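You operate a simulated robot arm through the tools that you are given. There is no shell and no other tool. Be economical: measure what you need, move in short steps, check, and stop when the job is done.

Carry out the task below with a simulated robot arm. There is one attempt and no reset: what you move stays moved.

TASK
Sift the lumpy flour into the green bowl.
Fine: lay the sieve on the bowl, tip all the flour in, shake it through; sieve and canister go back; spill nothing. Set down upright: canister with the blue lid.
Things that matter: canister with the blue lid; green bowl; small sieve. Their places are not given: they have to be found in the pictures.

The check looks at the end state, three seconds after you hand in, the way a careful person would. Anything else that was tipped, shoved, dropped, spilled or broken makes it a failure. A push-on lid holds only when it is set on centred and level and pressed home; a screw cap is set on level and turned clockwise until tight.

THE ROBOT
A 7-joint arm with a two-finger parallel gripper, fixed in place. Base frame: the origin is at the foot of the arm, x ahead of it, y to its left, z up. Readings come in mm, rad, newtons and seconds.
With the tool pointing down near the work surface it reaches from about 260 to 680 mm from the base axis. Its first joint turns from -1.152 to 1.152 rad. Payload 1.57 kg.
Tool frame: the origin (TCP) lies between the finger pads and is the grasp point; the fingertips stand 30 mm ahead of it; z points along the fingers, y is the line along which they close. Largest opening 110 mm; finger width 24, thickness 12; the body of the gripper, 48 by 112 mm, starts 78 mm behind the TCP.
Orientation is that of the tool frame in the base frame, as a unit quaternion [w, x, y, z]. With the fingers straight down and closing along the base's y, the tool's x points along the base's -x, its y along +y and its z along -z.

THE INTERFACE
- The arm moves only by the tool nudge_tool. Its argument "commands" is a list that holds one entry, the list of rows, each a list of 7 numbers: the turn, a rotation vector about the tool's x, y, z in degrees, then the shift along the tool's x, y, z in m, then the gripper command, from -1 (fully open) to 1 (shut), values between in proportion. In form: [[[ax, ay, az, tx, ty, tz, fingers], ...]]. A call has 1 to 12 rows; each row is the pose to reach, as a shift and turn from the pose commanded when the call began, along the tool's axes at that moment. Each row takes 0.2 s and may step no farther than 50 mm and 0.15 rad from the row before; otherwise, or with a gripper value out of range, the whole call is refused. A pose out of reach is approached as far as the arm can. The call stops where the force on the tool passes 50 N (or 10 N more than at its start, if that is more) or the arm is blocked; 0.2 s more then pass. Each finger travels about 108 mm/s and halts on what it meets, pressing with about 41 N; the grip force reading is that of the motor and also rises with nothing between the fingers. The clock runs only during rows and for 0.2 s after the last one: add rows that repeat a pose to give the fingers time. The reply holds the time, the measured pose of the TCP, the force on the tool along the base axes, the opening and the grip force, in the units named above and with some noise, with the torque about the TCP (base axes, N m) and any sound that the robot's microphone picked up.
- Cameras (640 x 400 px; columns grow to the right, rows downward): "scene" is fixed at [170.7, -393, 1413.2]; the picture's right is [0.74, -0.67, 0.00], its down [-0.32, -0.36, -0.88] and it looks along [0.59, 0.65, -0.48] (base axes); focal length 332 px, centre (320, 200). "wrist" rides on the gripper at [70, 16, -141] in the tool frame; the picture's right is [-0.23, 0.97, 0.00], its down [-0.85, -0.20, -0.48] and it looks along [-0.47, -0.11, 0.88] (tool axes); focal length 222 px, centre (320, 200).
- capture(camera): a new picture of that camera. The clock stands still meanwhile.
- pixel_to_xyz(camera, pixels): for up to 12 pixels [column, row] of the newest picture of that camera ("zoom" is the newest enlarged one), the place [x, y, z] in the base frame of the surface seen there, good to about 3 mm. The clock stands still meanwhile.
- zoom(camera, box): a new picture of the part [left, top, right, bottom] of that camera's present view, enlarged. The clock stands still meanwhile.
- close_job(): hands the job in; it is judged then, once.

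Keep the steps short. Do not move on a guess: measure, check each grasp and each placing, and mend mistakes. In all there are 80 turns and 34 pictures (those below and enlarged ones count). Leave the gripper open and the arm clear of the work at the hand-in unless told otherwise, and finish with a single line.

The tools are called after ">>>" as a command line: name --argument value ..., lists and objects as JSON in quotes. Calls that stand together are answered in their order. nudge_tool: Moves the arm, as the interface text tells. Its arguments: {"type":"object","properties":{"commands":{"type":"array","items":{"type":"array","items":{"type":"array","items":{"type":"number"}}}}},"required":["commands"]} The other tools are called the same way: capture (camera) takes a picture; pixel_to_xyz (camera, pixels) gives the place of the surface under pixels of a picture; zoom (camera, box) takes an enlarged picture of a part of a camera's view; close_job () hands the job in.

At the start:

```text
t: 0.0
eef_pos: [331.7, -53.0, 1258.2]
tcp_rot: [-0.001, -0.001, 1.0, 0.0]
ft_force: [0.6, 0.5, -0.2]
torque: [-0.03, 0.03, 0.03]
gripper_width: 109.9
finger_force: 0.1
```

scene: 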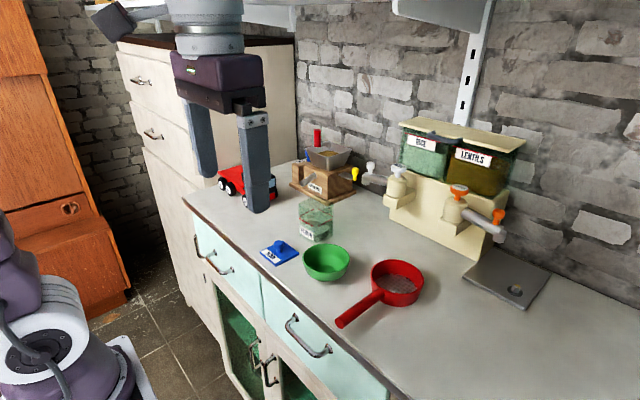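
wrist: 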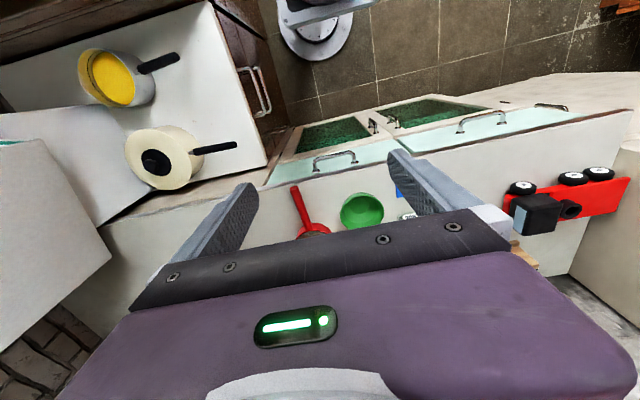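

The canister appears around (316,220), the blue lid around (280,252), the bowl at (326,262) and the sieve at (395,285). I'll zoom in on that area to measure them.

>>> zoom --camera "scene" --box '[240, 180, 440, 340]'

```text
2.50 times, centred on (340, 260) of scene
```

zoom: 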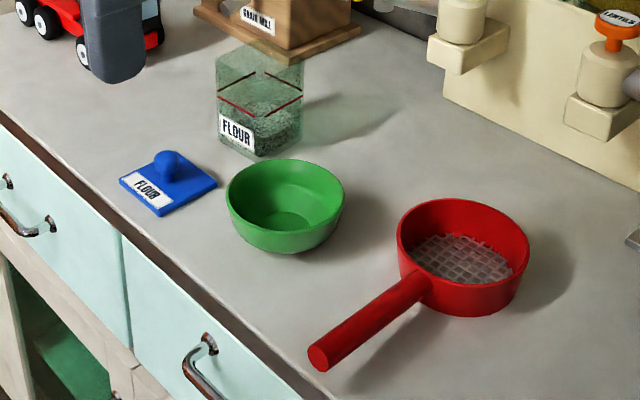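

In the zoom the canister is open and square, and its lid lies beside it. Next I'll measure the canister, bowl, sieve ring and handle.

>>> pixel_to_xyz --camera "zoom" --pixels '[[217, 60], [302, 62], [258, 150], [219, 145], [300, 138], [258, 75], [227, 188], [343, 188], [286, 160], [283, 238], [285, 222], [285, 251]]'

>>> pixel_to_xyz --camera "zoom" --pixels '[[398, 237], [528, 237], [463, 200], [460, 281], [460, 262], [318, 350], [370, 312], [420, 280], [465, 315], [470, 235], [320, 366], [505, 308]]'

>>> pixel_to_xyz --camera "zoom" --pixels '[[168, 155], [120, 181], [216, 182], [160, 215], [258, 40], [258, 110], [400, 200], [140, 260], [310, 390], [200, 240], [278, 90], [240, 110]]'

```text
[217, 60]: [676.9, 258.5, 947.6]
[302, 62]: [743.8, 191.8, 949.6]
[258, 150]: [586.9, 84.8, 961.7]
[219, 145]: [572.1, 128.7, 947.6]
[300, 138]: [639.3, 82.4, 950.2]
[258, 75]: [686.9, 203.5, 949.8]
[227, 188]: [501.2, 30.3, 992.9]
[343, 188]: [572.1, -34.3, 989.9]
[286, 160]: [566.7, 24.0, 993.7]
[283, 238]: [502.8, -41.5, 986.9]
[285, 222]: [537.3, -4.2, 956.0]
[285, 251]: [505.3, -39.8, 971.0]
```

```text
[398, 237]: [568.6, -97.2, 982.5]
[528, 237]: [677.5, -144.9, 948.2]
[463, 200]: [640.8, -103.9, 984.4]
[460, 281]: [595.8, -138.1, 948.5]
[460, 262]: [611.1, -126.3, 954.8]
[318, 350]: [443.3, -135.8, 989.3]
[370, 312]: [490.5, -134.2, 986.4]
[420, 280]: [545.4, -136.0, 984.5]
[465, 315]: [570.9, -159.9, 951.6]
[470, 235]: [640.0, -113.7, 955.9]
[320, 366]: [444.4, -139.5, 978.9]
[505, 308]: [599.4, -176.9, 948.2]
```

```text
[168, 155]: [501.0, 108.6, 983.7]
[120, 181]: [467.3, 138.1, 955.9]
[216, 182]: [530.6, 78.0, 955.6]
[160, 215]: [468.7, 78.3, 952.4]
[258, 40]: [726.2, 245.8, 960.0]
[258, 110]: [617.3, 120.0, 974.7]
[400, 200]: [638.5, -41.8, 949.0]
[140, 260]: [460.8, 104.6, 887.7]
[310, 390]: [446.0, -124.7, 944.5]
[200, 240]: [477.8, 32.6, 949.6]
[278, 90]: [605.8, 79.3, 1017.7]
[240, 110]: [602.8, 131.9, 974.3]
```

The table is at z≈948. The bowl centre is about (536,-5) with its rim at 993, the sieve ring centre is about (601,-140), and its handle runs along -x at y≈-137. The glass canister is hard to measure from here, so I'll move the arm over the area at a safe height and look with the wrist camera.

>>> nudge_tool --commands '[[[0, 0, 0, -0.045, 0.01, 0.01, -1], [0, 0, 0, -0.09, 0.02, 0.02, -1], [0, 0, 0, -0.135, 0.03, 0.03, -1], [0, 0, 0, -0.18, 0.04, 0.04, -1], [0, 0, 0, -0.225, 0.05, 0.05, -1], [0, 0, 0, -0.27, 0.06, 0.06, -1], [0, 0, 0, -0.3, 0.08, 0.06, -1], [0, 0, 0, -0.3, 0.08, 0.06, -1]]]'

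>>> capture --camera "wrist"

```text
t: 2.0
eef_pos: [549.7, -9.5, 1245.7]
tcp_rot: [0.011, 0.037, 0.999, -0.008]
ft_force: [0.8, 0.2, -0.4]
torque: [0.03, -0.01, 0.01]
gripper_width: 110.0
finger_force: 0.0
out of reach, approached as far as the arm can: row 7, 8
stopped in row 8: the arm was blocked; the commanded pose is now the measured one
```

```text
30 pictures are left
```

wrist: 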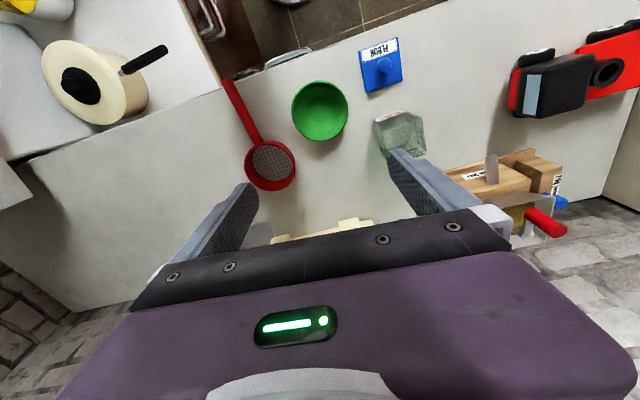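

The arm reached its limit at this height, around x≈550, and the tool yawed about 4°. The wrist view does show everything. I'll zoom in on the canister and bowl to measure them.

>>> zoom --camera "wrist" --box '[340, 30, 460, 170]'

>>> pixel_to_xyz --camera "wrist" --pixels '[[374, 123], [420, 117], [388, 150], [424, 152], [400, 140], [405, 128], [292, 112], [347, 112], [320, 82], [320, 139], [245, 165], [296, 165]]'

>>> pixel_to_xyz --camera "wrist" --pixels '[[270, 142], [270, 189], [270, 162], [229, 83], [240, 108], [250, 130], [320, 112], [495, 165], [452, 190], [470, 150], [340, 230], [320, 100]]'

```text
2.86 times, centred on (400, 100) of wrist
```

zoom: 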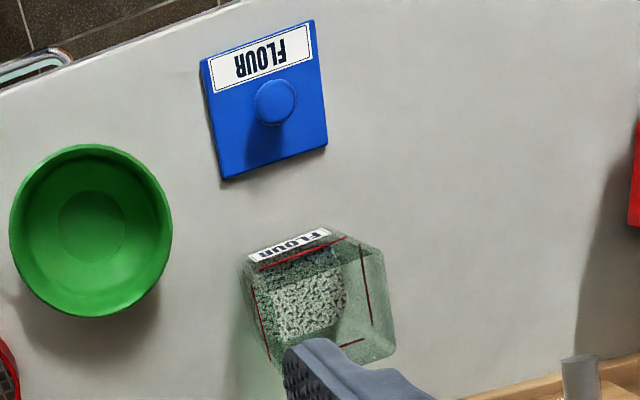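

```text
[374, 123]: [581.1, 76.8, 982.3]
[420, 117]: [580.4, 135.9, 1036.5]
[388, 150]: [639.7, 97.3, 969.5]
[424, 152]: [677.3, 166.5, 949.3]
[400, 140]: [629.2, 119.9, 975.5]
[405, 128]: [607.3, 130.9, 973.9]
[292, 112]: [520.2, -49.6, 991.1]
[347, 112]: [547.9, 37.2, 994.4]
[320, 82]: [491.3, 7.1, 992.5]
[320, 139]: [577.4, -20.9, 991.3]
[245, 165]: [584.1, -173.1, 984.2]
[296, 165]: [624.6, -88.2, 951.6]
```

```text
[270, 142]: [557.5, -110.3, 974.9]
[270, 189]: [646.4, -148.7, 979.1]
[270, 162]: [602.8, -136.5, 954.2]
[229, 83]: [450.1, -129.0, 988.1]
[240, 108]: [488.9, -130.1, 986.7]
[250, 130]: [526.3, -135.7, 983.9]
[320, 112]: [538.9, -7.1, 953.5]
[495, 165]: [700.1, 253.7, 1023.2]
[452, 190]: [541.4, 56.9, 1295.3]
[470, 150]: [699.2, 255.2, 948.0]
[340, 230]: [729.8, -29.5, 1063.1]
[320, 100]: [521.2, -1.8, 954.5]
```

>>> pixel_to_xyz --camera "zoom" --pixels '[[252, 262], [262, 268], [345, 238], [364, 250], [372, 324], [254, 290], [270, 360], [383, 260], [395, 348], [325, 232], [340, 228], [290, 245]]'

>>> zoom --camera "scene" --box '[285, 185, 345, 250]'

```text
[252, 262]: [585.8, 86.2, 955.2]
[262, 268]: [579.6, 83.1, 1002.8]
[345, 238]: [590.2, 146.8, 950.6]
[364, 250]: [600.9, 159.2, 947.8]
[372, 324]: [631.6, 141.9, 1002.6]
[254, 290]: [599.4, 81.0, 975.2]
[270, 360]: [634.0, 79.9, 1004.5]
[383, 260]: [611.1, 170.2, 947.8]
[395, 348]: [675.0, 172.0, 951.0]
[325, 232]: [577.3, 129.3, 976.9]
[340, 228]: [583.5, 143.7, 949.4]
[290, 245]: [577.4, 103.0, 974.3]
```

```text
6.15 times, centred on (315, 218) of scene
```

zoom: 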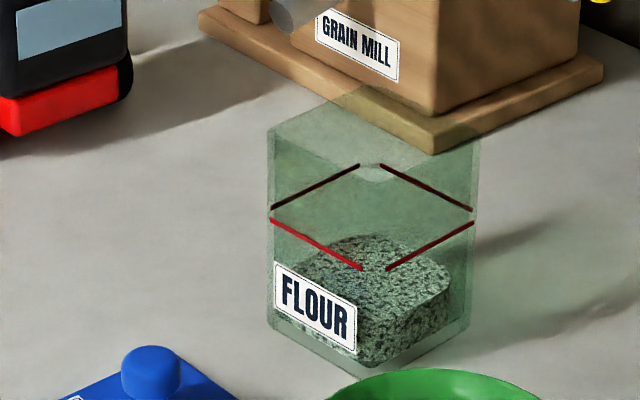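

What I measured:
- **Canister:** about 62 mm square, centre near (608,111), top near z 1044. The flour is a shallow layer at the bottom.
- **Sieve handle:** along x at y≈-133, with its top at z≈987.

I'll straighten the tool and go above the handle at x=520.

>>> nudge_tool --commands '[[[-0.2, 0.3, -1.0, 0.006, -0.031, 0.024, -1], [-0.4, 0.6, -2.1, 0.012, -0.062, 0.049, -1], [-0.7, 1.0, -3.2, 0.017, -0.093, 0.073, -1], [-0.9, 1.26, -4.2, 0.023, -0.124, 0.097, -1], [-0.9, 1.26, -4.2, 0.023, -0.124, 0.097, -1]]]'

>>> zoom --camera "wrist" --box '[220, 60, 420, 200]'

```text
t: 3.2
eef_pos: [553.5, -129.1, 1128.7]
tcp_rot: [-0.015, -0.003, 1.0, -0.001]
ft_force: [-0.5, 0.8, -0.7]
torque: [0.01, 0.0, -0.02]
gripper_width: 109.9
finger_force: 0.1
```

```text
2.86 times, centred on (320, 130) of wrist
```

zoom: 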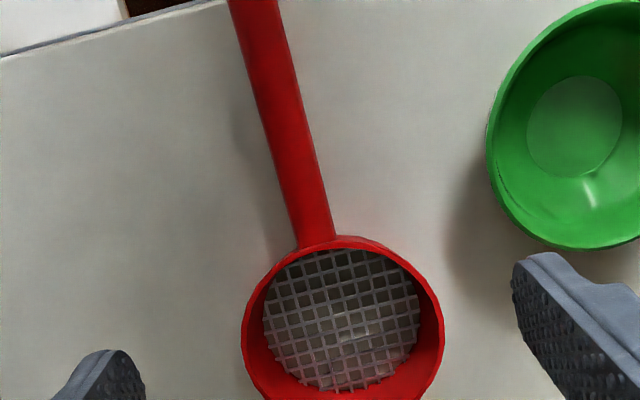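

The tool is now at (553,-129,1129). Before descending, I'll measure the sieve and bowl precisely from this close view.

>>> pixel_to_xyz --camera "zoom" --pixels '[[253, 20], [265, 80], [290, 145], [315, 220], [248, 340], [438, 340], [285, 255], [400, 258], [345, 238], [340, 320], [200, 200], [495, 115]]'

>>> pixel_to_xyz --camera "zoom" --pixels '[[490, 150], [520, 60], [505, 205], [545, 238], [600, 245], [560, 15], [590, 5], [575, 130], [242, 330], [443, 330], [275, 320], [415, 310]]'

```text
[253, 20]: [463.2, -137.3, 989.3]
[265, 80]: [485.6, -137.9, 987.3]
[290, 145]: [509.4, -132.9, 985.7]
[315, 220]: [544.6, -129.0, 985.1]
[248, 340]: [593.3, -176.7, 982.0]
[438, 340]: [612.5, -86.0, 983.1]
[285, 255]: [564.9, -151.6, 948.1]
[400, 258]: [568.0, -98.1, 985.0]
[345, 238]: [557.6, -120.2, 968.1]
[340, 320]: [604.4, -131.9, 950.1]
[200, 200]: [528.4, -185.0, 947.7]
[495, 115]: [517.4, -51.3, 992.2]
```

```text
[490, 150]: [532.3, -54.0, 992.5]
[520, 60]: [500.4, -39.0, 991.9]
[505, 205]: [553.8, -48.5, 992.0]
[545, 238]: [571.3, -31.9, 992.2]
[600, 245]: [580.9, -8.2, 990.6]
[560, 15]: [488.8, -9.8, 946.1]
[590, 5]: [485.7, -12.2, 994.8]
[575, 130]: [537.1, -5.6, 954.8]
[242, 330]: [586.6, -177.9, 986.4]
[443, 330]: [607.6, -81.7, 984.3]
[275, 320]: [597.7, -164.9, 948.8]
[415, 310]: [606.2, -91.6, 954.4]
```

The sieve ring is centred near (600,-131). It tapers from r≈48 at the top to about 41 at the bottom, so it should nest in the bowl, which is centred at (534,-6) with r≈48. I'll descend to just above the handle at (520,-134) with the fingers about 50 mm open.

>>> nudge_tool --commands '[[[0, -0.5, 0.1, 0.01, -0.002, 0.03, 0.1], [0, -1.0, 0.2, 0.02, -0.004, 0.065, 0.1], [0, -1.7, 0.3, 0.03, -0.005, 0.1, 0.1], [0, -1.7, 0.3, 0.03, -0.005, 0.1, 0.1]]]'

```text
t: 4.2
eef_pos: [521.1, -132.5, 1031.7]
tcp_rot: [0.001, 0.0, 1.0, -0.003]
ft_force: [0.5, 0.9, -0.5]
torque: [0.0, -0.01, -0.01]
gripper_width: 49.4
finger_force: 0.0
```

The tool is straight and at (521,-132.5,1032). I'll descend 48 mm to z≈984 and then close.

>>> nudge_tool --commands '[[[0, 0, 0, 0, -0.001, 0.024, 0.1], [0, 0, 0, 0, -0.001, 0.048, 0.1], [0, 0, 0, 0, -0.001, 0.048, 0.1], [0, 0, 0, 0, -0.001, 0.048, 1], [0, 0, 0, 0, -0.001, 0.048, 1], [0, 0, 0, 0, -0.001, 0.048, 1]]]'

>>> zoom --camera "wrist" --box '[220, 60, 420, 200]'

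```text
t: 5.6
eef_pos: [521.3, -133.7, 983.8]
tcp_rot: [0.0, 0.0, 1.0, -0.001]
ft_force: [-0.4, 0.5, 0.1]
torque: [0.01, 0.08, 0.01]
gripper_width: 18.0
finger_force: 32.6
```

```text
2.86 times, centred on (320, 130) of wrist
```

zoom: 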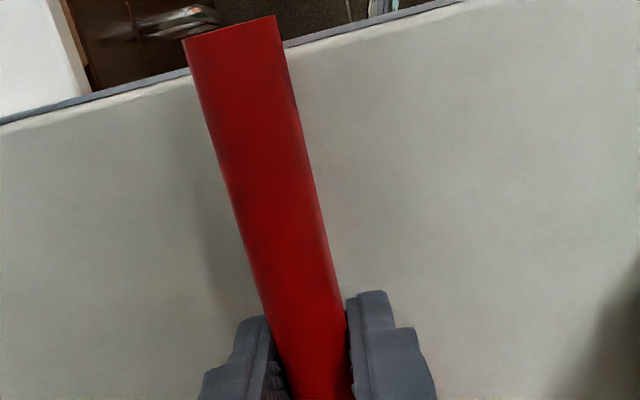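

The handle is gripped with an 18 mm opening. I'll lift 70 mm and check the load.

>>> nudge_tool --commands '[[[0, 0, 0, 0, 0, -0.015, 1], [0, 0, 0, 0, 0, -0.04, 1], [0, 0, 0, 0, 0, -0.07, 1], [0, 0, 0, 0, 0, -0.07, 1]]]'

>>> capture --camera "scene"

```text
t: 6.6
eef_pos: [521.7, -134.0, 1052.5]
tcp_rot: [0.0, 0.0, 1.0, -0.001]
ft_force: [0.2, 0.2, -1.3]
torque: [0.0, 0.11, 0.02]
gripper_width: 17.8
finger_force: 33.1
```

```text
25 pictures are left
```

scene: 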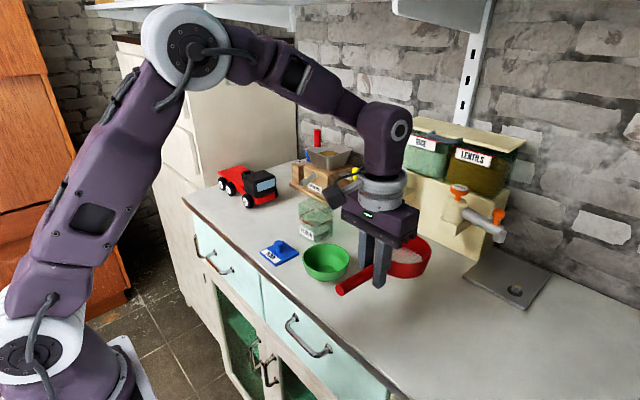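

It lifted at about 1.3 N, with the centre of mass near the ring. I'll check the sieve's level and where the ring sits relative to the tool.

>>> zoom --camera "scene" --box '[320, 210, 450, 300]'

```text
4.44 times, centred on (385, 255) of scene
```

zoom: 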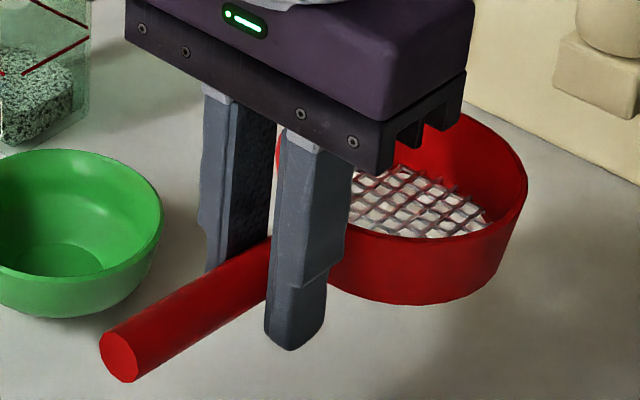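

>>> pixel_to_xyz --camera "zoom" --pixels '[[370, 236], [420, 243], [470, 237], [515, 215], [526, 190], [500, 140], [480, 122], [470, 115], [380, 290], [500, 280], [120, 345], [440, 200]]'

```text
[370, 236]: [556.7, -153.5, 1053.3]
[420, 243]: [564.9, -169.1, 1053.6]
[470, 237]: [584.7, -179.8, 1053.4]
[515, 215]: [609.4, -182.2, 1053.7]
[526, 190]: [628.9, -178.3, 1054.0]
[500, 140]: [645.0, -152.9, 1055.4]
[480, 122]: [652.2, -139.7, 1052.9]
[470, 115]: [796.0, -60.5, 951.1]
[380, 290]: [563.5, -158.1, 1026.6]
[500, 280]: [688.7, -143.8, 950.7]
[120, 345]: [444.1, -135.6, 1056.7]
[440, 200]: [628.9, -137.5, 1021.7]
```

The sieve is level with its rim at 1053.5. The ring centre is (+80,+1) from the tool, so I'll carry it over the bowl centre at (534,-6), which puts the tool at (454,-7).

>>> nudge_tool --commands '[[[0, 0, 0, 0.012, 0.022, -0.005, 1], [0, 0, 0, 0.03, 0.055, -0.01, 1], [0, 0, 0, 0.048, 0.09, -0.01, 1], [0, 0, 0, 0.06, 0.115, -0.005, 1], [0, 0, 0, 0.0677, 0.127, 0, 1], [0, 0, 0, 0.0677, 0.127, 0, 1]]]'

>>> zoom --camera "scene" --box '[270, 200, 390, 290]'

```text
t: 8.0
eef_pos: [451.2, -6.2, 1051.9]
tcp_rot: [0.001, 0.0, 1.0, -0.001]
ft_force: [0.6, 0.3, -0.8]
torque: [0.01, 0.07, -0.02]
gripper_width: 17.8
finger_force: 32.4
```

```text
4.44 times, centred on (330, 245) of scene
```

zoom: 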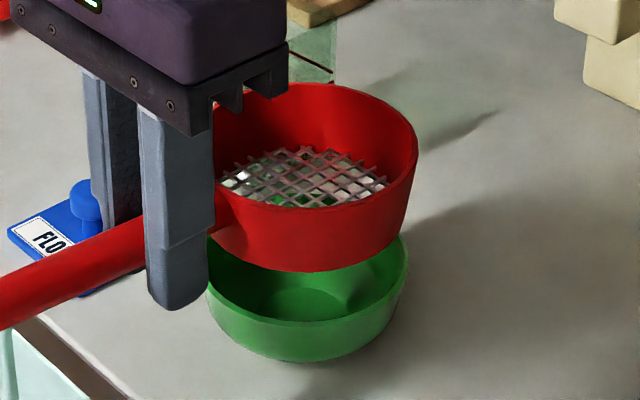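

>>> pixel_to_xyz --camera "zoom" --pixels '[[240, 202], [290, 210], [340, 202], [390, 175], [413, 145], [400, 112], [350, 88], [300, 83], [215, 300], [290, 323], [350, 318], [405, 260]]'

```text
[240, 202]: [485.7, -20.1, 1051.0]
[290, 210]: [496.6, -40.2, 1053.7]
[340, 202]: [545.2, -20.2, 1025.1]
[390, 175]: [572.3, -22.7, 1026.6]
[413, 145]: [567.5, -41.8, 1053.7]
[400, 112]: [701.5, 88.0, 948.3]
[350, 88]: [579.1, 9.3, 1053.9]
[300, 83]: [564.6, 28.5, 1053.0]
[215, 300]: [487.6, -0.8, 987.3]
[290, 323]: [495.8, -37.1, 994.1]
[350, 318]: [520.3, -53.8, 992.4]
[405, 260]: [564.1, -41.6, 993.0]
```

The ring is centred over the bowl within about 1–2 mm. I'll lower 30 mm and read the forces.

>>> nudge_tool --commands '[[[0, 0, 0, -0.001, 0, 0.015, 1], [0, 0, 0, -0.001, 0, 0.023, 1], [0, 0, 0, -0.001, 0, 0.027, 1], [0, 0, 0, -0.001, 0, 0.03, 1], [0, 0, 0, -0.001, 0, 0.03, 1]]]'

```text
t: 9.2
eef_pos: [453.7, -5.8, 1021.6]
tcp_rot: [0.002, 0.0, 1.0, -0.003]
ft_force: [-7.3, 0.2, 19.0]
torque: [0.0, -0.53, 0.04]
gripper_width: 18.1
finger_force: 32.8
```

Contact at z 1021.6: 19 N up and -7 N in x, so it sits slightly too far forward. I'll ease up 3 mm and shift back 2 mm.

>>> nudge_tool --commands '[[[0, 0, 0, 0, 0, -0.004, 1], [0, 0, 0, 0.002, 0, -0.004, 1], [0, 0, 0, 0.002, 0, -0.002, 1], [0, 0, 0, 0.002, 0, -0.002, 1]]]'

>>> zoom --camera "scene" --box '[270, 200, 390, 290]'

```text
t: 10.2
eef_pos: [452.5, -5.6, 1024.3]
tcp_rot: [0.0, 0.0, 1.0, -0.003]
ft_force: [0.3, 0.7, -1.4]
torque: [-0.02, 0.08, -0.02]
gripper_width: 18.4
finger_force: 32.6
```

```text
4.44 times, centred on (330, 245) of scene
```

zoom: 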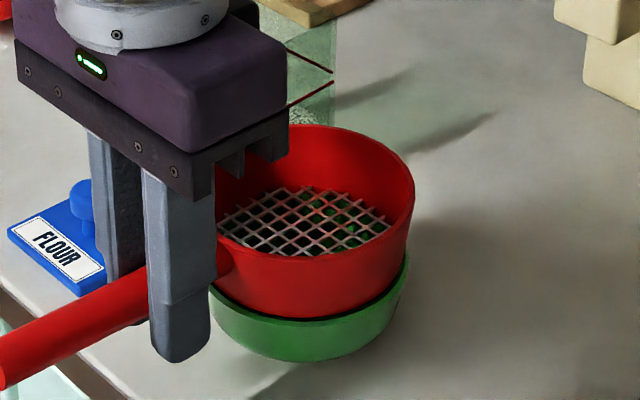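

It is nested and hanging free at 1024.3. I'll lower 2.5 mm to seat it gently.

>>> nudge_tool --commands '[[[0, 0, 0, 0, 0, 0.0015, 1], [0, 0, 0, 0, 0, 0.0025, 1], [0, 0, 0, 0, 0, 0.0025, 1]]]'

```text
t: 11.0
eef_pos: [450.4, -7.4, 1022.9]
tcp_rot: [0.001, 0.0, 1.0, -0.003]
ft_force: [-5.5, 0.4, 14.4]
torque: [0.0, -0.36, -0.01]
gripper_width: 17.8
finger_force: 32.0
```

It's seated. I'll ease off 1.5 mm to remove the preload, then open the fingers to about 50 mm.

>>> nudge_tool --commands '[[[0, 0, 0, 0, 0, -0.0015, 1], [0, 0, 0, 0, 0, -0.0015, 1], [0, 0, 0, 0, 0, -0.0015, 0.6], [0, 0, 0, 0, 0, -0.0015, 0.1], [0, 0, 0, 0, 0, -0.0015, 0.1]]]'

>>> zoom --camera "scene" --box '[270, 200, 390, 290]'

```text
t: 12.2
eef_pos: [451.2, -6.9, 1023.6]
tcp_rot: [0.0, -0.001, 1.0, -0.002]
ft_force: [0.4, -0.1, 0.2]
torque: [-0.03, 0.0, 0.01]
gripper_width: 49.5
finger_force: 0.2
```

```text
4.44 times, centred on (330, 245) of scene
```

zoom: 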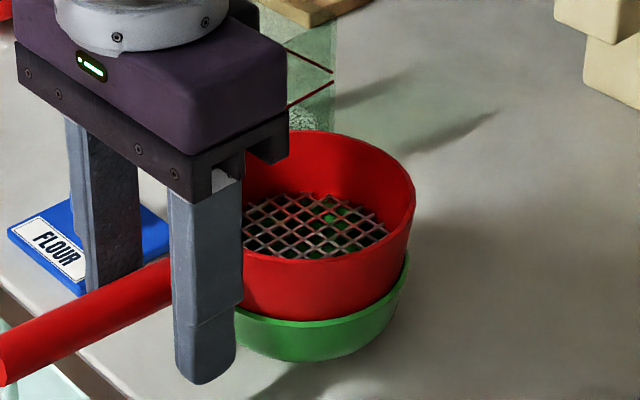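

The sieve rests in the bowl, level by eye. I'll raise the tool straight up 140 mm.

>>> nudge_tool --commands '[[[0, 0, 0, 0, 0, -0.03, 0.1], [0, 0, 0, 0, 0, -0.07, 0.1], [0, 0, 0, 0, 0, -0.11, 0.1], [0, 0, 0, 0, 0, -0.14, -1], [0, 0, 0, 0, 0, -0.14, -1]]]'

>>> zoom --camera "scene" --box '[260, 190, 400, 310]'

```text
t: 13.4
eef_pos: [451.8, -4.4, 1162.8]
tcp_rot: [0.001, 0.001, 1.0, -0.002]
ft_force: [-0.7, 1.0, -0.1]
torque: [0.01, -0.02, 0.01]
gripper_width: 109.9
finger_force: 0.1
```

```text
3.33 times, centred on (330, 250) of scene
```

zoom: 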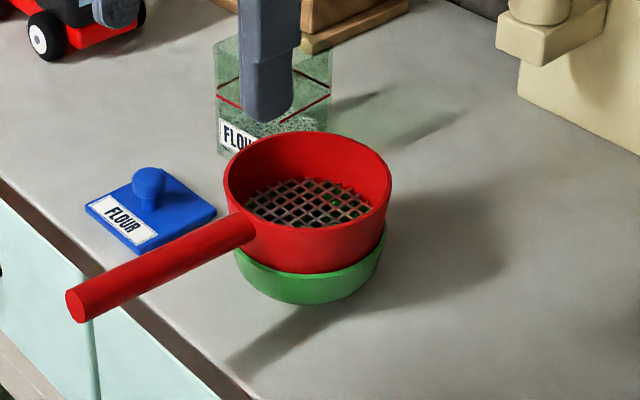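

>>> pixel_to_xyz --camera "zoom" --pixels '[[226, 185], [265, 220], [305, 225], [350, 220], [388, 185], [375, 155], [310, 133], [250, 150], [90, 300], [160, 262], [230, 225], [302, 212]]'

>>> nudge_tool --commands '[[[0, -8, 0, 0, 0.015, 0, -1], [0, -16, 0, 0, 0.03, 0, -1], [0, -24, 0, 0, 0.045, 0, -1], [0, -32, 0, 0, 0.06, 0, -1], [0, -40, 0, 0, 0.075, 0, -1], [0, -48, 0, 0, 0.09, 0, -1], [0, -56, 0, 0, 0.105, 0, -1], [0, -64, 0, 0, 0.116, 0, -1], [0, -64, 0, 0, 0.116, 0, -1]]]'

```text
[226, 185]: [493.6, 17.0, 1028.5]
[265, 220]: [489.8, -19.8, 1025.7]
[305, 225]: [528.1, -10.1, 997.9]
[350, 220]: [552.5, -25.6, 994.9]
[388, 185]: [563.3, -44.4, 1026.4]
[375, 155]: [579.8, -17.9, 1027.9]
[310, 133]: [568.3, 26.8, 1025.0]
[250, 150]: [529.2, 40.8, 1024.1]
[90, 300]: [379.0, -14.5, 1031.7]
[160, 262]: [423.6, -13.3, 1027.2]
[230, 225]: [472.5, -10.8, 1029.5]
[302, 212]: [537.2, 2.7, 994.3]
```

```text
t: 15.4
eef_pos: [453.1, 112.0, 1163.0]
tcp_rot: [0.531, -0.002, 0.847, -0.003]
ft_force: [0.1, 0.9, -0.7]
torque: [0.03, 0.0, 0.0]
gripper_width: 109.9
finger_force: 0.0
out of reach, approached as far as the arm can: row 6, 7
```

The sieve is seated level with its rim at 1026 and centre near (533,-5). The 64° pitch also works. Before touching the canister I'll rehearse the pouring roll in free air: roll about base x while moving above the bowl at z≈1160.

>>> nudge_tool --commands '[[[-3.61, 0, 7.47, -0.003, -0.008, 0.006, -1], [-7.22, 0, 14.94, -0.006, -0.016, 0.012, -1], [-10.83, 0, 22.41, -0.009, -0.024, 0.018, -1], [-14.44, 0, 29.88, -0.012, -0.032, 0.024, -1], [-18.05, 0, 37.35, -0.015, -0.04, 0.03, -1], [-21.66, 0, 44.82, -0.018, -0.048, 0.036, -1], [-25.27, 0, 52.29, -0.02, -0.056, 0.042, -1], [-28.88, 0, 59.76, -0.023, -0.064, 0.048, -1], [-32.49, 0, 67.23, -0.026, -0.072, 0.054, -1], [-36.1, 0, 74.7, -0.029, -0.08, 0.06, -1], [-39.71, 0, 82.17, -0.032, -0.088, 0.066, -1], [-43.32, 0, 89.64, -0.035, -0.095, 0.072, -1]]]'

```text
t: 18.0
eef_pos: [568.8, 2.4, 1167.2]
tcp_rot: [0.343, 0.406, 0.548, 0.646]
ft_force: [1.0, 0.5, -0.7]
torque: [0.02, -0.1, 0.01]
gripper_width: 109.8
finger_force: 0.1
out of reach, approached as far as the arm can: row 3, 4, 5, 6, 7, 8, 9, 10, 11, 12
```

The orientation matches the command exactly, but the position is off by about (+35,-15) because of reach limits in this posture. I'll continue the rehearsal to 130° and pull toward (536,17,1127) to see what is reachable.

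>>> nudge_tool --commands '[[[-3.48, 0, 7.2, 0.006, -0.01, -0.007, -1], [-6.96, 0, 14.4, 0.011, -0.021, -0.013, -1], [-10.4, 0, 21.6, 0.016, -0.032, -0.02, -1], [-13.05, 0, 27, 0.0217, -0.042, -0.026, -1], [-13.05, 0, 27, 0.0217, -0.042, -0.026, -1], [-13.05, 0, 27, 0.0217, -0.042, -0.026, -1]]]'

>>> capture --camera "scene"

```text
t: 19.4
eef_pos: [572.5, 14.8, 1122.1]
tcp_rot: [0.228, 0.481, 0.362, 0.765]
ft_force: [-0.2, -0.9, -0.1]
torque: [-0.01, 0.0, -0.01]
gripper_width: 110.0
finger_force: 0.0
out of reach, approached as far as the arm can: row 1, 2, 3, 4, 5, 6
```

```text
19 pictures are left
```

scene: 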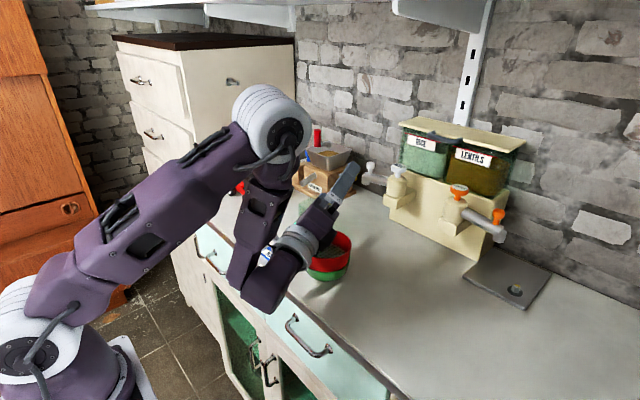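

The 130° roll orientation is reachable, but with the tool heading straight forward the arm can't fold back to x≈535, and the hand would hang near the sieve handle. I'd rather pour with the tool heading about -40°, so the hand comes from the +y/-x side, with a 75° pitch. I'll unroll and move up and away first.

>>> nudge_tool --commands '[[[3.61, 0, -7.47, 0.007, 0, 0.0035, -1], [7.22, 0, -14.94, 0.014, 0, 0.007, -1], [10.83, 0, -22.41, 0.021, 0.001, 0.01, -1], [14.44, 0, -29.88, 0.028, 0.001, 0.013, -1], [18.05, 0, -37.35, 0.035, 0.001, 0.017, -1], [21.66, 0, -44.82, 0.042, 0.001, 0.02, -1], [25.27, 0, -52.29, 0.049, 0.001, 0.023, -1], [28.88, 0, -59.76, 0.056, 0.001, 0.027, -1], [32.49, 0, -67.23, 0.063, 0.002, 0.03, -1], [36.1, 0, -74.7, 0.07, 0.002, 0.033, -1], [39.71, 0, -82.17, 0.077, 0.002, 0.037, -1], [43.32, 0, -89.64, 0.083, 0.002, 0.04, -1]]]'

```text
t: 22.0
eef_pos: [571.2, 85.2, 1182.6]
tcp_rot: [0.512, 0.136, 0.82, 0.217]
ft_force: [0.0, -0.4, 0.3]
torque: [0.01, -0.03, 0.03]
gripper_width: 110.1
finger_force: 0.2
```

Back near upright and well tracked. I'll rehearse the heading -40°, pitch 75°, roll 130° pose above the bowl at (548,13,1150).

>>> nudge_tool --commands '[[[-2.005, -4.004, 7.108, 0, -0.0065, -0.002, -1], [-4.01, -8.01, 14.22, 0.001, -0.013, -0.004, -1], [-6.02, -12.01, 21.32, 0.001, -0.0195, -0.006, -1], [-8.02, -16.02, 28.43, 0.001, -0.026, -0.008, -1], [-10.03, -20.02, 35.54, 0.001, -0.0325, -0.01, -1], [-12.03, -24.02, 42.65, 0.002, -0.039, -0.012, -1], [-14.04, -28.03, 49.76, 0.002, -0.0455, -0.014, -1], [-16.04, -32.03, 56.86, 0.002, -0.052, -0.016, -1], [-18.05, -36.04, 63.97, 0.002, -0.0585, -0.018, -1], [-20.05, -40.04, 71.08, 0.003, -0.065, -0.02, -1], [-22.06, -44.04, 78.19, 0.003, -0.072, -0.022, -1], [-24.06, -48.05, 85.3, 0.003, -0.0784, -0.024, -1]]]'

```text
t: 24.6
eef_pos: [549.3, 13.3, 1149.2]
tcp_rot: [0.511, 0.607, 0.204, 0.573]
ft_force: [-0.6, 0.9, 0.3]
torque: [0.03, -0.02, 0.03]
gripper_width: 109.7
finger_force: 0.0
```

This pose is fully reachable. I'll finish the roll and lower to pouring height, then look at the clearances.

>>> nudge_tool --commands '[[[-1.2, -2.4, 4.27, -0.009, -0.016, -0.003, -1], [-2.41, -4.81, 8.55, -0.0185, -0.0325, -0.007, -1], [-2.41, -4.81, 8.55, -0.0185, -0.0325, -0.007, -1]]]'

>>> capture --camera "scene"

```text
t: 25.4
eef_pos: [549.3, 12.3, 1111.7]
tcp_rot: [0.488, 0.633, 0.126, 0.588]
ft_force: [-0.2, -0.3, -0.1]
torque: [0.02, -0.02, 0.02]
gripper_width: 109.8
finger_force: 0.1
```

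```text
18 pictures are left
```

scene: 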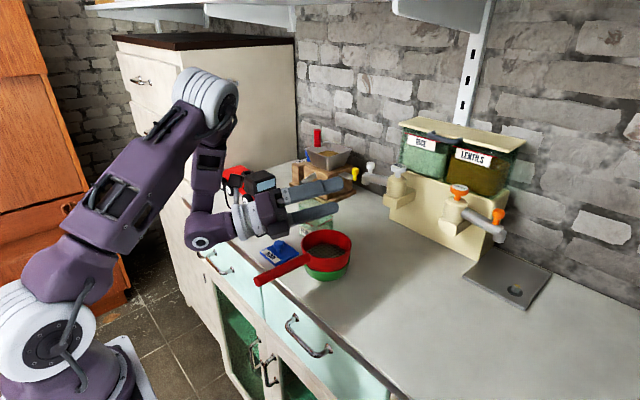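

Clearances look good. I'll unroll back to upright and rise, ready to approach the canister.

>>> nudge_tool --commands '[[[0.743, 2.842, -7.873, 0.009, 0.0015, -0.0013, -1], [1.486, 5.684, -15.746, 0.0185, 0.003, -0.0026, -1], [2.229, 8.526, -23.619, 0.028, 0.0045, -0.004, -1], [2.972, 11.368, -31.492, 0.037, 0.006, -0.005, -1], [3.715, 14.21, -39.365, 0.046, 0.0075, -0.0065, -1], [4.458, 17.052, -47.238, 0.0555, 0.009, -0.008, -1], [5.201, 19.894, -55.111, 0.065, 0.0105, -0.009, -1], [5.944, 22.736, -62.984, 0.074, 0.012, -0.0105, -1], [6.687, 25.578, -70.857, 0.083, 0.0135, -0.0115, -1], [7.43, 28.42, -78.73, 0.0925, 0.015, -0.013, -1], [8.173, 31.262, -86.603, 0.102, 0.0165, -0.014, -1], [8.916, 34.104, -94.476, 0.111, 0.018, -0.0155, -1]]]'

```text
t: 28.0
eef_pos: [558.3, 93.1, 1191.2]
tcp_rot: [0.659, 0.192, 0.705, 0.177]
ft_force: [0.5, 0.6, 0.0]
torque: [0.01, -0.02, -0.02]
gripper_width: 110.0
finger_force: 0.0
```

>>> nudge_tool --commands '[[[0.684, 2.725, -7.573, 0.017, -0.0046, 0.0117, -0.55], [1.368, 5.45, -15.146, 0.034, -0.0092, 0.0233, -0.55], [2.052, 8.175, -22.719, 0.051, -0.0139, 0.035, -0.55], [2.736, 10.9, -30.292, 0.0678, -0.0185, 0.0466, -0.55], [2.736, 10.9, -30.292, 0.0678, -0.0185, 0.0466, -0.55]]]'

>>> zoom --camera "scene" --box '[270, 160, 370, 260]'

>>> capture --camera "wrist"

```text
t: 29.2
eef_pos: [600.8, 110.6, 1119.8]
tcp_rot: [0.609, -0.001, 0.793, 0.001]
ft_force: [-1.2, 0.0, 0.4]
torque: [0.0, 0.03, -0.01]
gripper_width: 85.3
finger_force: 0.1
```

```text
4.00 times, centred on (320, 210) of scene
```

zoom: 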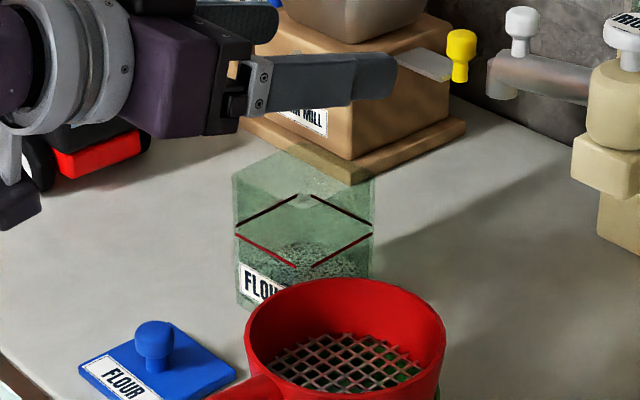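

```text
16 pictures are left
```

wrist: 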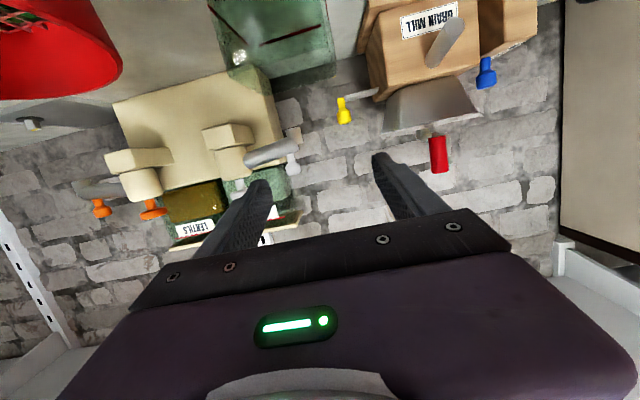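

The mill has a crank lever and a base behind the canister. I'll measure those and the canister's top corners before descending.

>>> pixel_to_xyz --camera "zoom" --pixels '[[353, 180], [460, 55], [420, 62], [350, 155], [462, 130], [245, 125], [238, 190], [236, 290], [372, 185], [300, 220], [350, 180], [372, 225]]'

>>> pixel_to_xyz --camera "wrist" --pixels '[[335, 75], [320, 5], [210, 5], [238, 57], [265, 45], [315, 30], [450, 45], [345, 105], [375, 90], [330, 70], [300, 75], [362, 50]]'

```text
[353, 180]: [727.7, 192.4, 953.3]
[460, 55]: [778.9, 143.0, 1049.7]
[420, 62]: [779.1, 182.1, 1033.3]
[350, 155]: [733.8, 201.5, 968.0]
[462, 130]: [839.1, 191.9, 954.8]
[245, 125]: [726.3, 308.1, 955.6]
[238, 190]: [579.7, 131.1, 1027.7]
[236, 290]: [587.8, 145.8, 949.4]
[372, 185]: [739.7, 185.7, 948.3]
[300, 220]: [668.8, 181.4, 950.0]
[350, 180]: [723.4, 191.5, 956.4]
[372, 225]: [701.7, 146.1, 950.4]
```

```text
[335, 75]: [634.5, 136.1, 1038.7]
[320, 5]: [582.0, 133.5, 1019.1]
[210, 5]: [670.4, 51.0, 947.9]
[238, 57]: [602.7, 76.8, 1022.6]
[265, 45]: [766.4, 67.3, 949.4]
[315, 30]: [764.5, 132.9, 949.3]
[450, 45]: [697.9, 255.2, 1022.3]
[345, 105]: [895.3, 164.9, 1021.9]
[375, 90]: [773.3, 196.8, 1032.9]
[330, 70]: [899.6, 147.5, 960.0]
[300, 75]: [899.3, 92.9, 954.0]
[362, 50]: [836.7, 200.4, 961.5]
```

The mill is at x>690 and y>190, which is well clear. The canister centre is about (607,109). I'll lower the open fingers around it to z≈1012.

>>> nudge_tool --commands '[[[0, 0, 0, 0.025, -0.0005, 0.008, -0.55], [0, 0, 0, 0.05, -0.001, 0.016, -0.55], [0, 0, 0, 0.075, -0.0015, 0.024, -0.55], [0, 0, 0, 0.09, -0.0015, 0.029, -0.55], [0, 0, 0, 0.103, -0.0015, 0.0327, -0.55], [0, 0, 0, 0.103, -0.0015, 0.0327, -0.55]]]'

>>> zoom --camera "scene" --box '[250, 160, 370, 260]'

```text
t: 30.6
eef_pos: [604.9, 111.0, 1012.5]
tcp_rot: [0.609, 0.0, 0.793, 0.002]
ft_force: [-0.7, 0.6, 0.0]
torque: [0.0, -0.04, 0.0]
gripper_width: 85.4
finger_force: 0.1
```

```text
4.00 times, centred on (310, 210) of scene
```

zoom: 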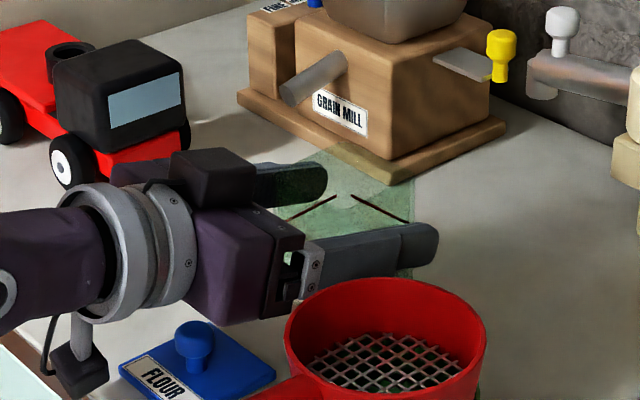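

Both fingers straddle the canister with no contact force, and the lid and sieve are clear. I'll close the grip.

>>> nudge_tool --commands '[[[0, 0, 0, 0, -0.001, 0, -0.3], [0, 0, 0, 0, -0.001, 0, -0.15], [0, 0, 0, 0, -0.001, 0, -0.1], [0, 0, 0, 0, -0.001, 0, 0.0], [0, 0, 0, 0, -0.001, 0, 1], [0, 0, 0, 0, -0.001, 0, 1], [0, 0, 0, 0, -0.001, 0, 1]]]'

```text
t: 32.2
eef_pos: [607.3, 108.8, 1012.7]
tcp_rot: [0.61, -0.001, 0.793, 0.002]
ft_force: [-0.3, -0.4, 0.1]
torque: [-0.16, -0.02, -0.03]
gripper_width: 61.7
finger_force: 41.0
```

Gripped at 61.7 mm wide with 41 N. I'll lift straight up 110 mm.

>>> nudge_tool --commands '[[[0, 0, 0, -0.0145, 0, -0.0039, 1], [0, 0, 0, -0.029, 0, -0.0077, 1], [0, 0, 0, -0.058, 0, -0.0155, 1], [0, 0, 0, -0.087, 0, -0.0232, 1], [0, 0, 0, -0.106, 0, -0.0284, 1], [0, 0, 0, -0.106, 0, -0.0284, 1]]]'

>>> zoom --camera "scene" --box '[250, 150, 370, 260]'

```text
t: 33.6
eef_pos: [604.9, 110.2, 1123.1]
tcp_rot: [0.609, 0.001, 0.793, 0.001]
ft_force: [-0.2, 0.2, -4.0]
torque: [0.01, 0.01, 0.01]
gripper_width: 61.9
finger_force: 41.1
```

```text
3.64 times, centred on (310, 205) of scene
```

zoom: 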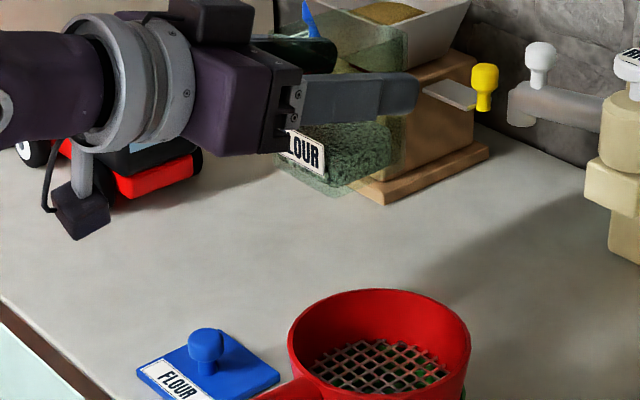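

Lifted with 4.0 N load. I'll carry it upright to (546,10,1130), turning the heading to -40°.

>>> nudge_tool --commands '[[[4, 0, 1.1, 0.001, -0.008, -0.005, 1], [9, 0, 2.4, 0.002, -0.02, -0.012, 1], [14, 0, 3.7, 0.003, -0.034, -0.02, 1], [19, 0, 5.1, 0.004, -0.048, -0.028, 1], [24, 0, 6.4, 0.005, -0.062, -0.036, 1], [29, 0, 7.7, 0.006, -0.076, -0.044, 1], [34, 0, 9.1, 0.0075, -0.09, -0.053, 1], [38.6, 0, 10.3, 0.0085, -0.1, -0.0588, 1], [38.6, 0, 10.3, 0.0085, -0.1, -0.0588, 1]]]'

```text
t: 35.6
eef_pos: [546.5, 8.1, 1129.4]
tcp_rot: [0.572, 0.272, 0.746, -0.207]
ft_force: [0.1, -0.3, -4.0]
torque: [-0.02, -0.03, 0.01]
gripper_width: 61.7
finger_force: 40.9
```

Upright above the bowl with the load unchanged at 4.0 N. I'll start tilting to 60° toward the sieve and lower to z≈1098; no flour should leave yet.

>>> nudge_tool --commands '[[[-1.55, 0, 5.8, 0.004, 0, 0.001, 1], [-3.5, 0, 13.04, 0.008, 0, 0.002, 1], [-5.44, 0, 20.3, 0.012, 0, 0.003, 1], [-7.4, 0, 27.5, 0.016, 0, 0.0045, 1], [-9.3, 0, 34.8, 0.02, 0, 0.0055, 1], [-11.3, 0, 42, 0.024, 0, 0.0065, 1], [-13.2, 0, 49.3, 0.028, 0, 0.0075, 1], [-15.5, 0, 58, 0.031, 0, 0.0083, 1], [-15.5, 0, 58, 0.031, 0, 0.0083, 1]]]'

>>> zoom --camera "scene" --box '[250, 170, 390, 290]'

```text
refused: row 8 steps farther than a row can; nothing moved
```

```text
3.33 times, centred on (320, 230) of scene
```

zoom: 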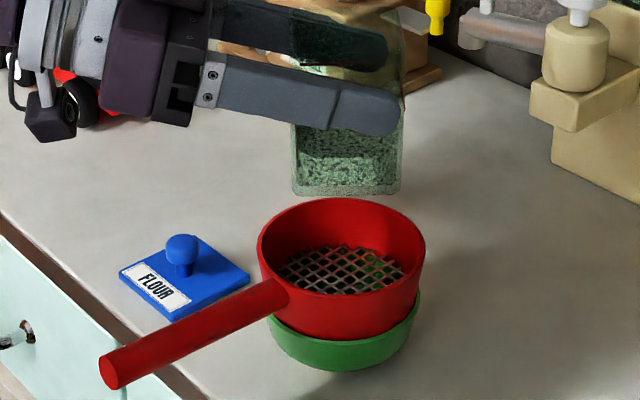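

The last row's step was slightly too large. I'll send it again with even steps.

>>> nudge_tool --commands '[[[-1.55, 0, 5.8, 0.004, 0, 0.001, 1], [-3.5, 0, 13.04, 0.008, 0, 0.002, 1], [-5.44, 0, 20.3, 0.012, 0, 0.003, 1], [-7.4, 0, 27.5, 0.016, 0, 0.0045, 1], [-9.3, 0, 34.8, 0.02, 0, 0.0055, 1], [-11.3, 0, 42, 0.024, 0, 0.0065, 1], [-13.2, 0, 49.3, 0.028, 0, 0.0075, 1], [-15.2, 0, 56.5, 0.031, 0, 0.0083, 1], [-15.5, 0, 58, 0.031, 0, 0.0083, 1]]]'

>>> zoom --camera "scene" --box '[250, 170, 390, 290]'

```text
t: 37.6
eef_pos: [546.9, 8.9, 1096.9]
tcp_rot: [0.63, 0.521, 0.542, 0.194]
ft_force: [0.2, -0.3, -3.7]
torque: [-0.04, 0.06, -0.01]
gripper_width: 62.1
finger_force: 40.6
```

```text
3.33 times, centred on (320, 230) of scene
```

zoom: 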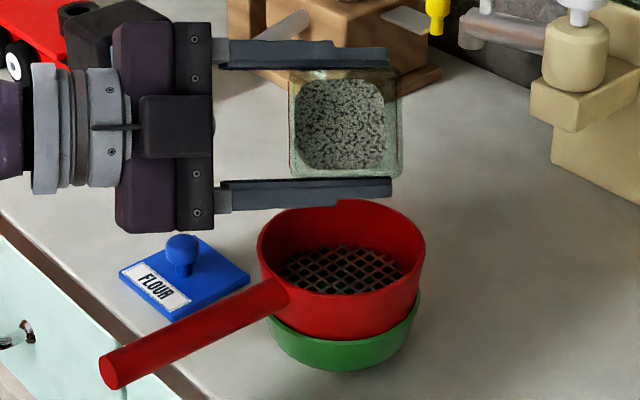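

Tilted 60° with the flour still in and the mouth facing the sieve. I'll continue slowly to about 100°.

>>> nudge_tool --commands '[[[-1.3, 0, 4.83, 0, 0, 0, 1], [-2.6, 0, 9.66, 0, 0, 0, 1], [-3.9, 0, 14.5, 0, 0, 0, 1], [-5.2, 0, 19.3, 0, 0, 0, 1], [-6.5, 0, 24.1, 0, 0, 0, 1], [-7.8, 0, 29, 0, 0, 0, 1], [-9.1, 0, 33.8, 0, 0, 0, 1], [-10.4, 0, 38.6, 0, 0, 0, 1], [-10.4, 0, 38.6, 0, 0, 0, 1]]]'

>>> zoom --camera "scene" --box '[250, 170, 390, 290]'

```text
t: 39.6
eef_pos: [546.8, 9.3, 1096.6]
tcp_rot: [0.575, 0.613, 0.319, 0.438]
ft_force: [0.4, 0.0, -2.6]
torque: [-0.05, 0.06, 0.02]
gripper_width: 61.9
finger_force: 40.9
```

```text
3.33 times, centred on (320, 230) of scene
```

zoom: 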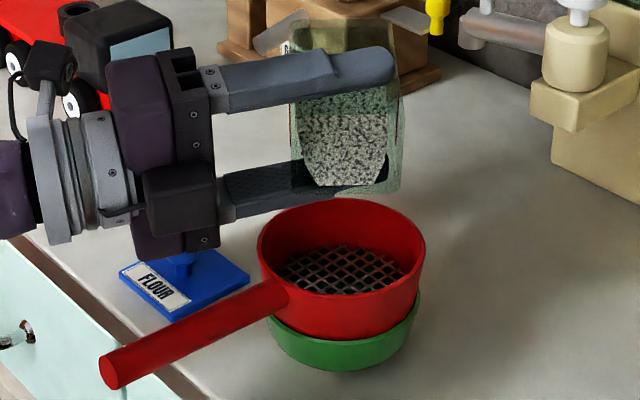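

The flour has started to slide and the mouth is above the sieve. I'll continue to 130° and hold so it drains.

>>> nudge_tool --commands '[[[-1.3, 0, 4.83, 0, 0, 0, 1], [-2.6, 0, 9.66, 0, 0, 0, 1], [-3.9, 0, 14.5, 0, 0, 0, 1], [-5.2, 0, 19.3, 0, 0, 0, 1], [-6.5, 0, 24.1, 0, 0, 0, 1], [-7.8, 0, 29, 0, 0, 0, 1], [-7.8, 0, 29, 0, 0, 0, 1], [-7.8, 0, 29, 0, 0, 0, 1], [-7.8, 0, 29, 0, 0, 0, 1], [-7.8, 0, 29, 0, 0, 0, 1], [-7.8, 0, 29, 0, 0, 0, 1]]]'

>>> zoom --camera "scene" --box '[250, 170, 390, 290]'

```text
t: 42.0
eef_pos: [546.9, 8.7, 1096.5]
tcp_rot: [0.487, 0.633, 0.126, 0.589]
ft_force: [-0.7, -0.3, -3.2]
torque: [-0.07, 0.05, 0.01]
gripper_width: 61.9
finger_force: 40.8
```

```text
3.33 times, centred on (320, 230) of scene
```

zoom: 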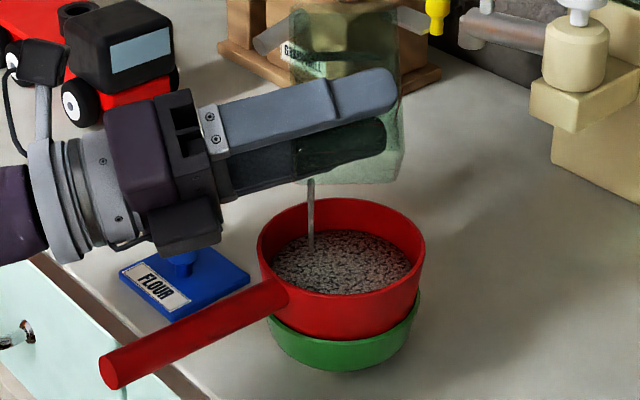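

Most of the flour is in the sieve and a thin stream is still running into it. I'll tilt another 10°, hold, and let it empty.

>>> nudge_tool --commands '[[[-1.3, 0, 4.83, 0, 0, 0, 1], [-2.6, 0, 9.66, 0, 0, 0, 1], [-2.6, 0, 9.66, 0, 0, 0, 1], [-2.6, 0, 9.66, 0, 0, 0, 1], [-2.6, 0, 9.66, 0, 0, 0, 1], [-2.6, 0, 9.66, 0, 0, 0, 1], [-2.6, 0, 9.66, 0, 0, 0, 1], [-2.6, 0, 9.66, 0, 0, 0, 1], [-2.6, 0, 9.66, 0, 0, 0, 1], [-2.6, 0, 9.66, 0, 0, 0, 1], [-2.6, 0, 9.66, 0, 0, 0, 1], [-2.6, 0, 9.66, 0, 0, 0, 1]]]'

>>> zoom --camera "scene" --box '[250, 170, 390, 290]'

```text
t: 44.6
eef_pos: [547.3, 9.2, 1097.5]
tcp_rot: [0.45, 0.63, 0.06, 0.63]
ft_force: [-0.3, 0.2, -3.7]
torque: [-0.02, 0.04, 0.01]
gripper_width: 62.1
finger_force: 41.3
```

```text
3.33 times, centred on (320, 230) of scene
```

zoom: 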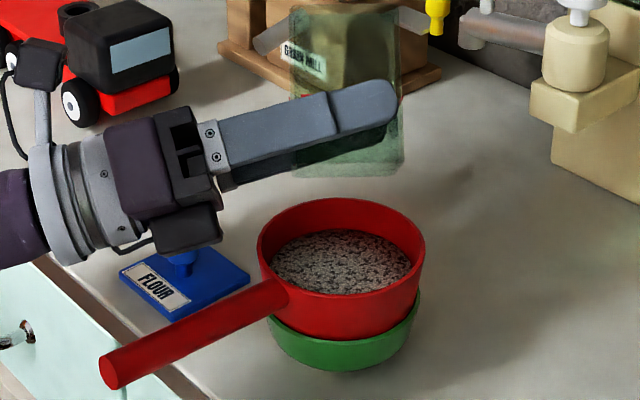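

The stream has stopped and the canister looks empty. I'll roll back 98° in place.

>>> nudge_tool --commands '[[[2.11, 0, -7.88, 0, 0, 0, 1], [4.22, 0, -15.76, 0, 0, 0, 1], [6.33, 0, -23.64, 0, 0, 0, 1], [8.44, 0, -31.52, 0, 0, 0, 1], [10.55, 0, -39.4, 0, 0, 0, 1], [12.66, 0, -47.28, 0, 0, 0, 1], [14.77, 0, -55.16, 0, 0, 0, 1], [16.88, 0, -63.04, 0, 0, 0, 1], [18.99, 0, -70.92, 0, 0, 0, 1], [21.1, 0, -78.8, 0, 0, 0, 1], [23.21, 0, -86.68, 0, 0, 0, 1], [25.4, 0, -94.6, 0, 0, 0, 1]]]'

>>> zoom --camera "scene" --box '[250, 170, 390, 290]'

```text
t: 47.2
eef_pos: [546.6, 8.5, 1097.8]
tcp_rot: [0.632, 0.458, 0.621, 0.074]
ft_force: [-0.3, -0.2, -3.2]
torque: [-0.02, 0.05, 0.04]
gripper_width: 62.1
finger_force: 40.9
```

```text
3.33 times, centred on (320, 230) of scene
```

zoom: 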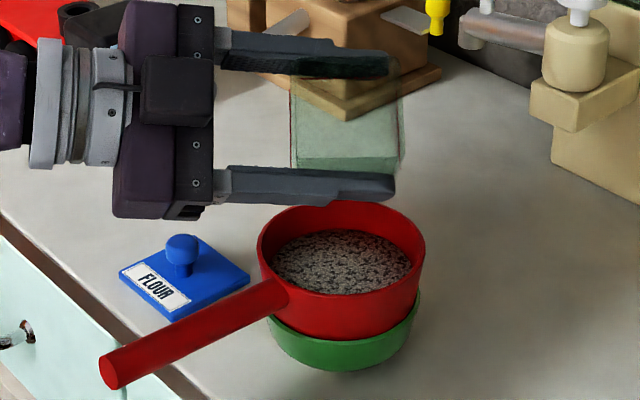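

The canister is empty and the flour sits in the sieve with nothing spilled. I'll rise 30 mm, then return upright to above the canister's place.

>>> nudge_tool --commands '[[[0, 0, 0, -0.011, 0.01, -0.003, 1], [0, 0, 0, -0.0215, 0.0201, -0.0057, 1], [-3.755, 2.104, -6.97, -0.0126, 0.0348, -0.0063, 1], [-7.51, 4.21, -13.94, -0.0037, 0.0495, -0.0068, 1], [-11.27, 6.31, -20.91, 0.0052, 0.0642, -0.0074, 1], [-15.02, 8.42, -27.88, 0.0141, 0.0789, -0.0079, 1], [-18.78, 10.52, -34.85, 0.023, 0.0936, -0.0085, 1], [-22.53, 12.62, -41.82, 0.0319, 0.1083, -0.0091, 1], [-26.28, 14.73, -48.78, 0.0407, 0.1227, -0.0096, 1], [-26.28, 14.73, -48.78, 0.0407, 0.1227, -0.0096, 1]]]'

```text
t: 49.4
eef_pos: [605.9, 110.2, 1152.8]
tcp_rot: [0.609, 0.0, 0.793, 0.0]
ft_force: [0.5, 0.5, -3.8]
torque: [-0.02, 0.01, -0.01]
gripper_width: 61.8
finger_force: 41.0
```

Upright at (605.9,110.2,1152.8). I'll lower to about 3 mm above its original height.

>>> nudge_tool --commands '[[[0, 0, 0, 0.035, 0, 0.0094, 1], [0, 0, 0, 0.07, 0, 0.0188, 1], [0, 0, 0, 0.1, 0, 0.0268, 1], [0, 0, 0, 0.12, 0, 0.0322, 1], [0, 0, 0, 0.1285, 0, 0.0344, 1], [0, 0, 0, 0.1323, 0, 0.0355, 1], [0, 0, 0, 0.1323, 0, 0.0355, 1]]]'

```text
t: 51.0
eef_pos: [606.8, 110.3, 1015.4]
tcp_rot: [0.609, 0.001, 0.794, 0.001]
ft_force: [-0.1, 0.6, -3.1]
torque: [-0.03, 0.02, 0.04]
gripper_width: 62.0
finger_force: 41.2
```

>>> nudge_tool --commands '[[[0, 0, 0, 0.0012, 0, 0.0003, 1], [0, 0, 0, 0.0022, 0, 0.0006, 1], [0, 0, 0, 0.0028, 0, 0.0008, 1], [0, 0, 0, 0.0028, 0, 0.0008, 1]]]'

```text
t: 52.0
eef_pos: [606.4, 111.6, 1014.6]
tcp_rot: [0.61, 0.002, 0.792, 0.0]
ft_force: [-2.5, -0.2, 10.0]
torque: [-0.46, 0.62, -0.1]
gripper_width: 62.0
finger_force: 41.0
```

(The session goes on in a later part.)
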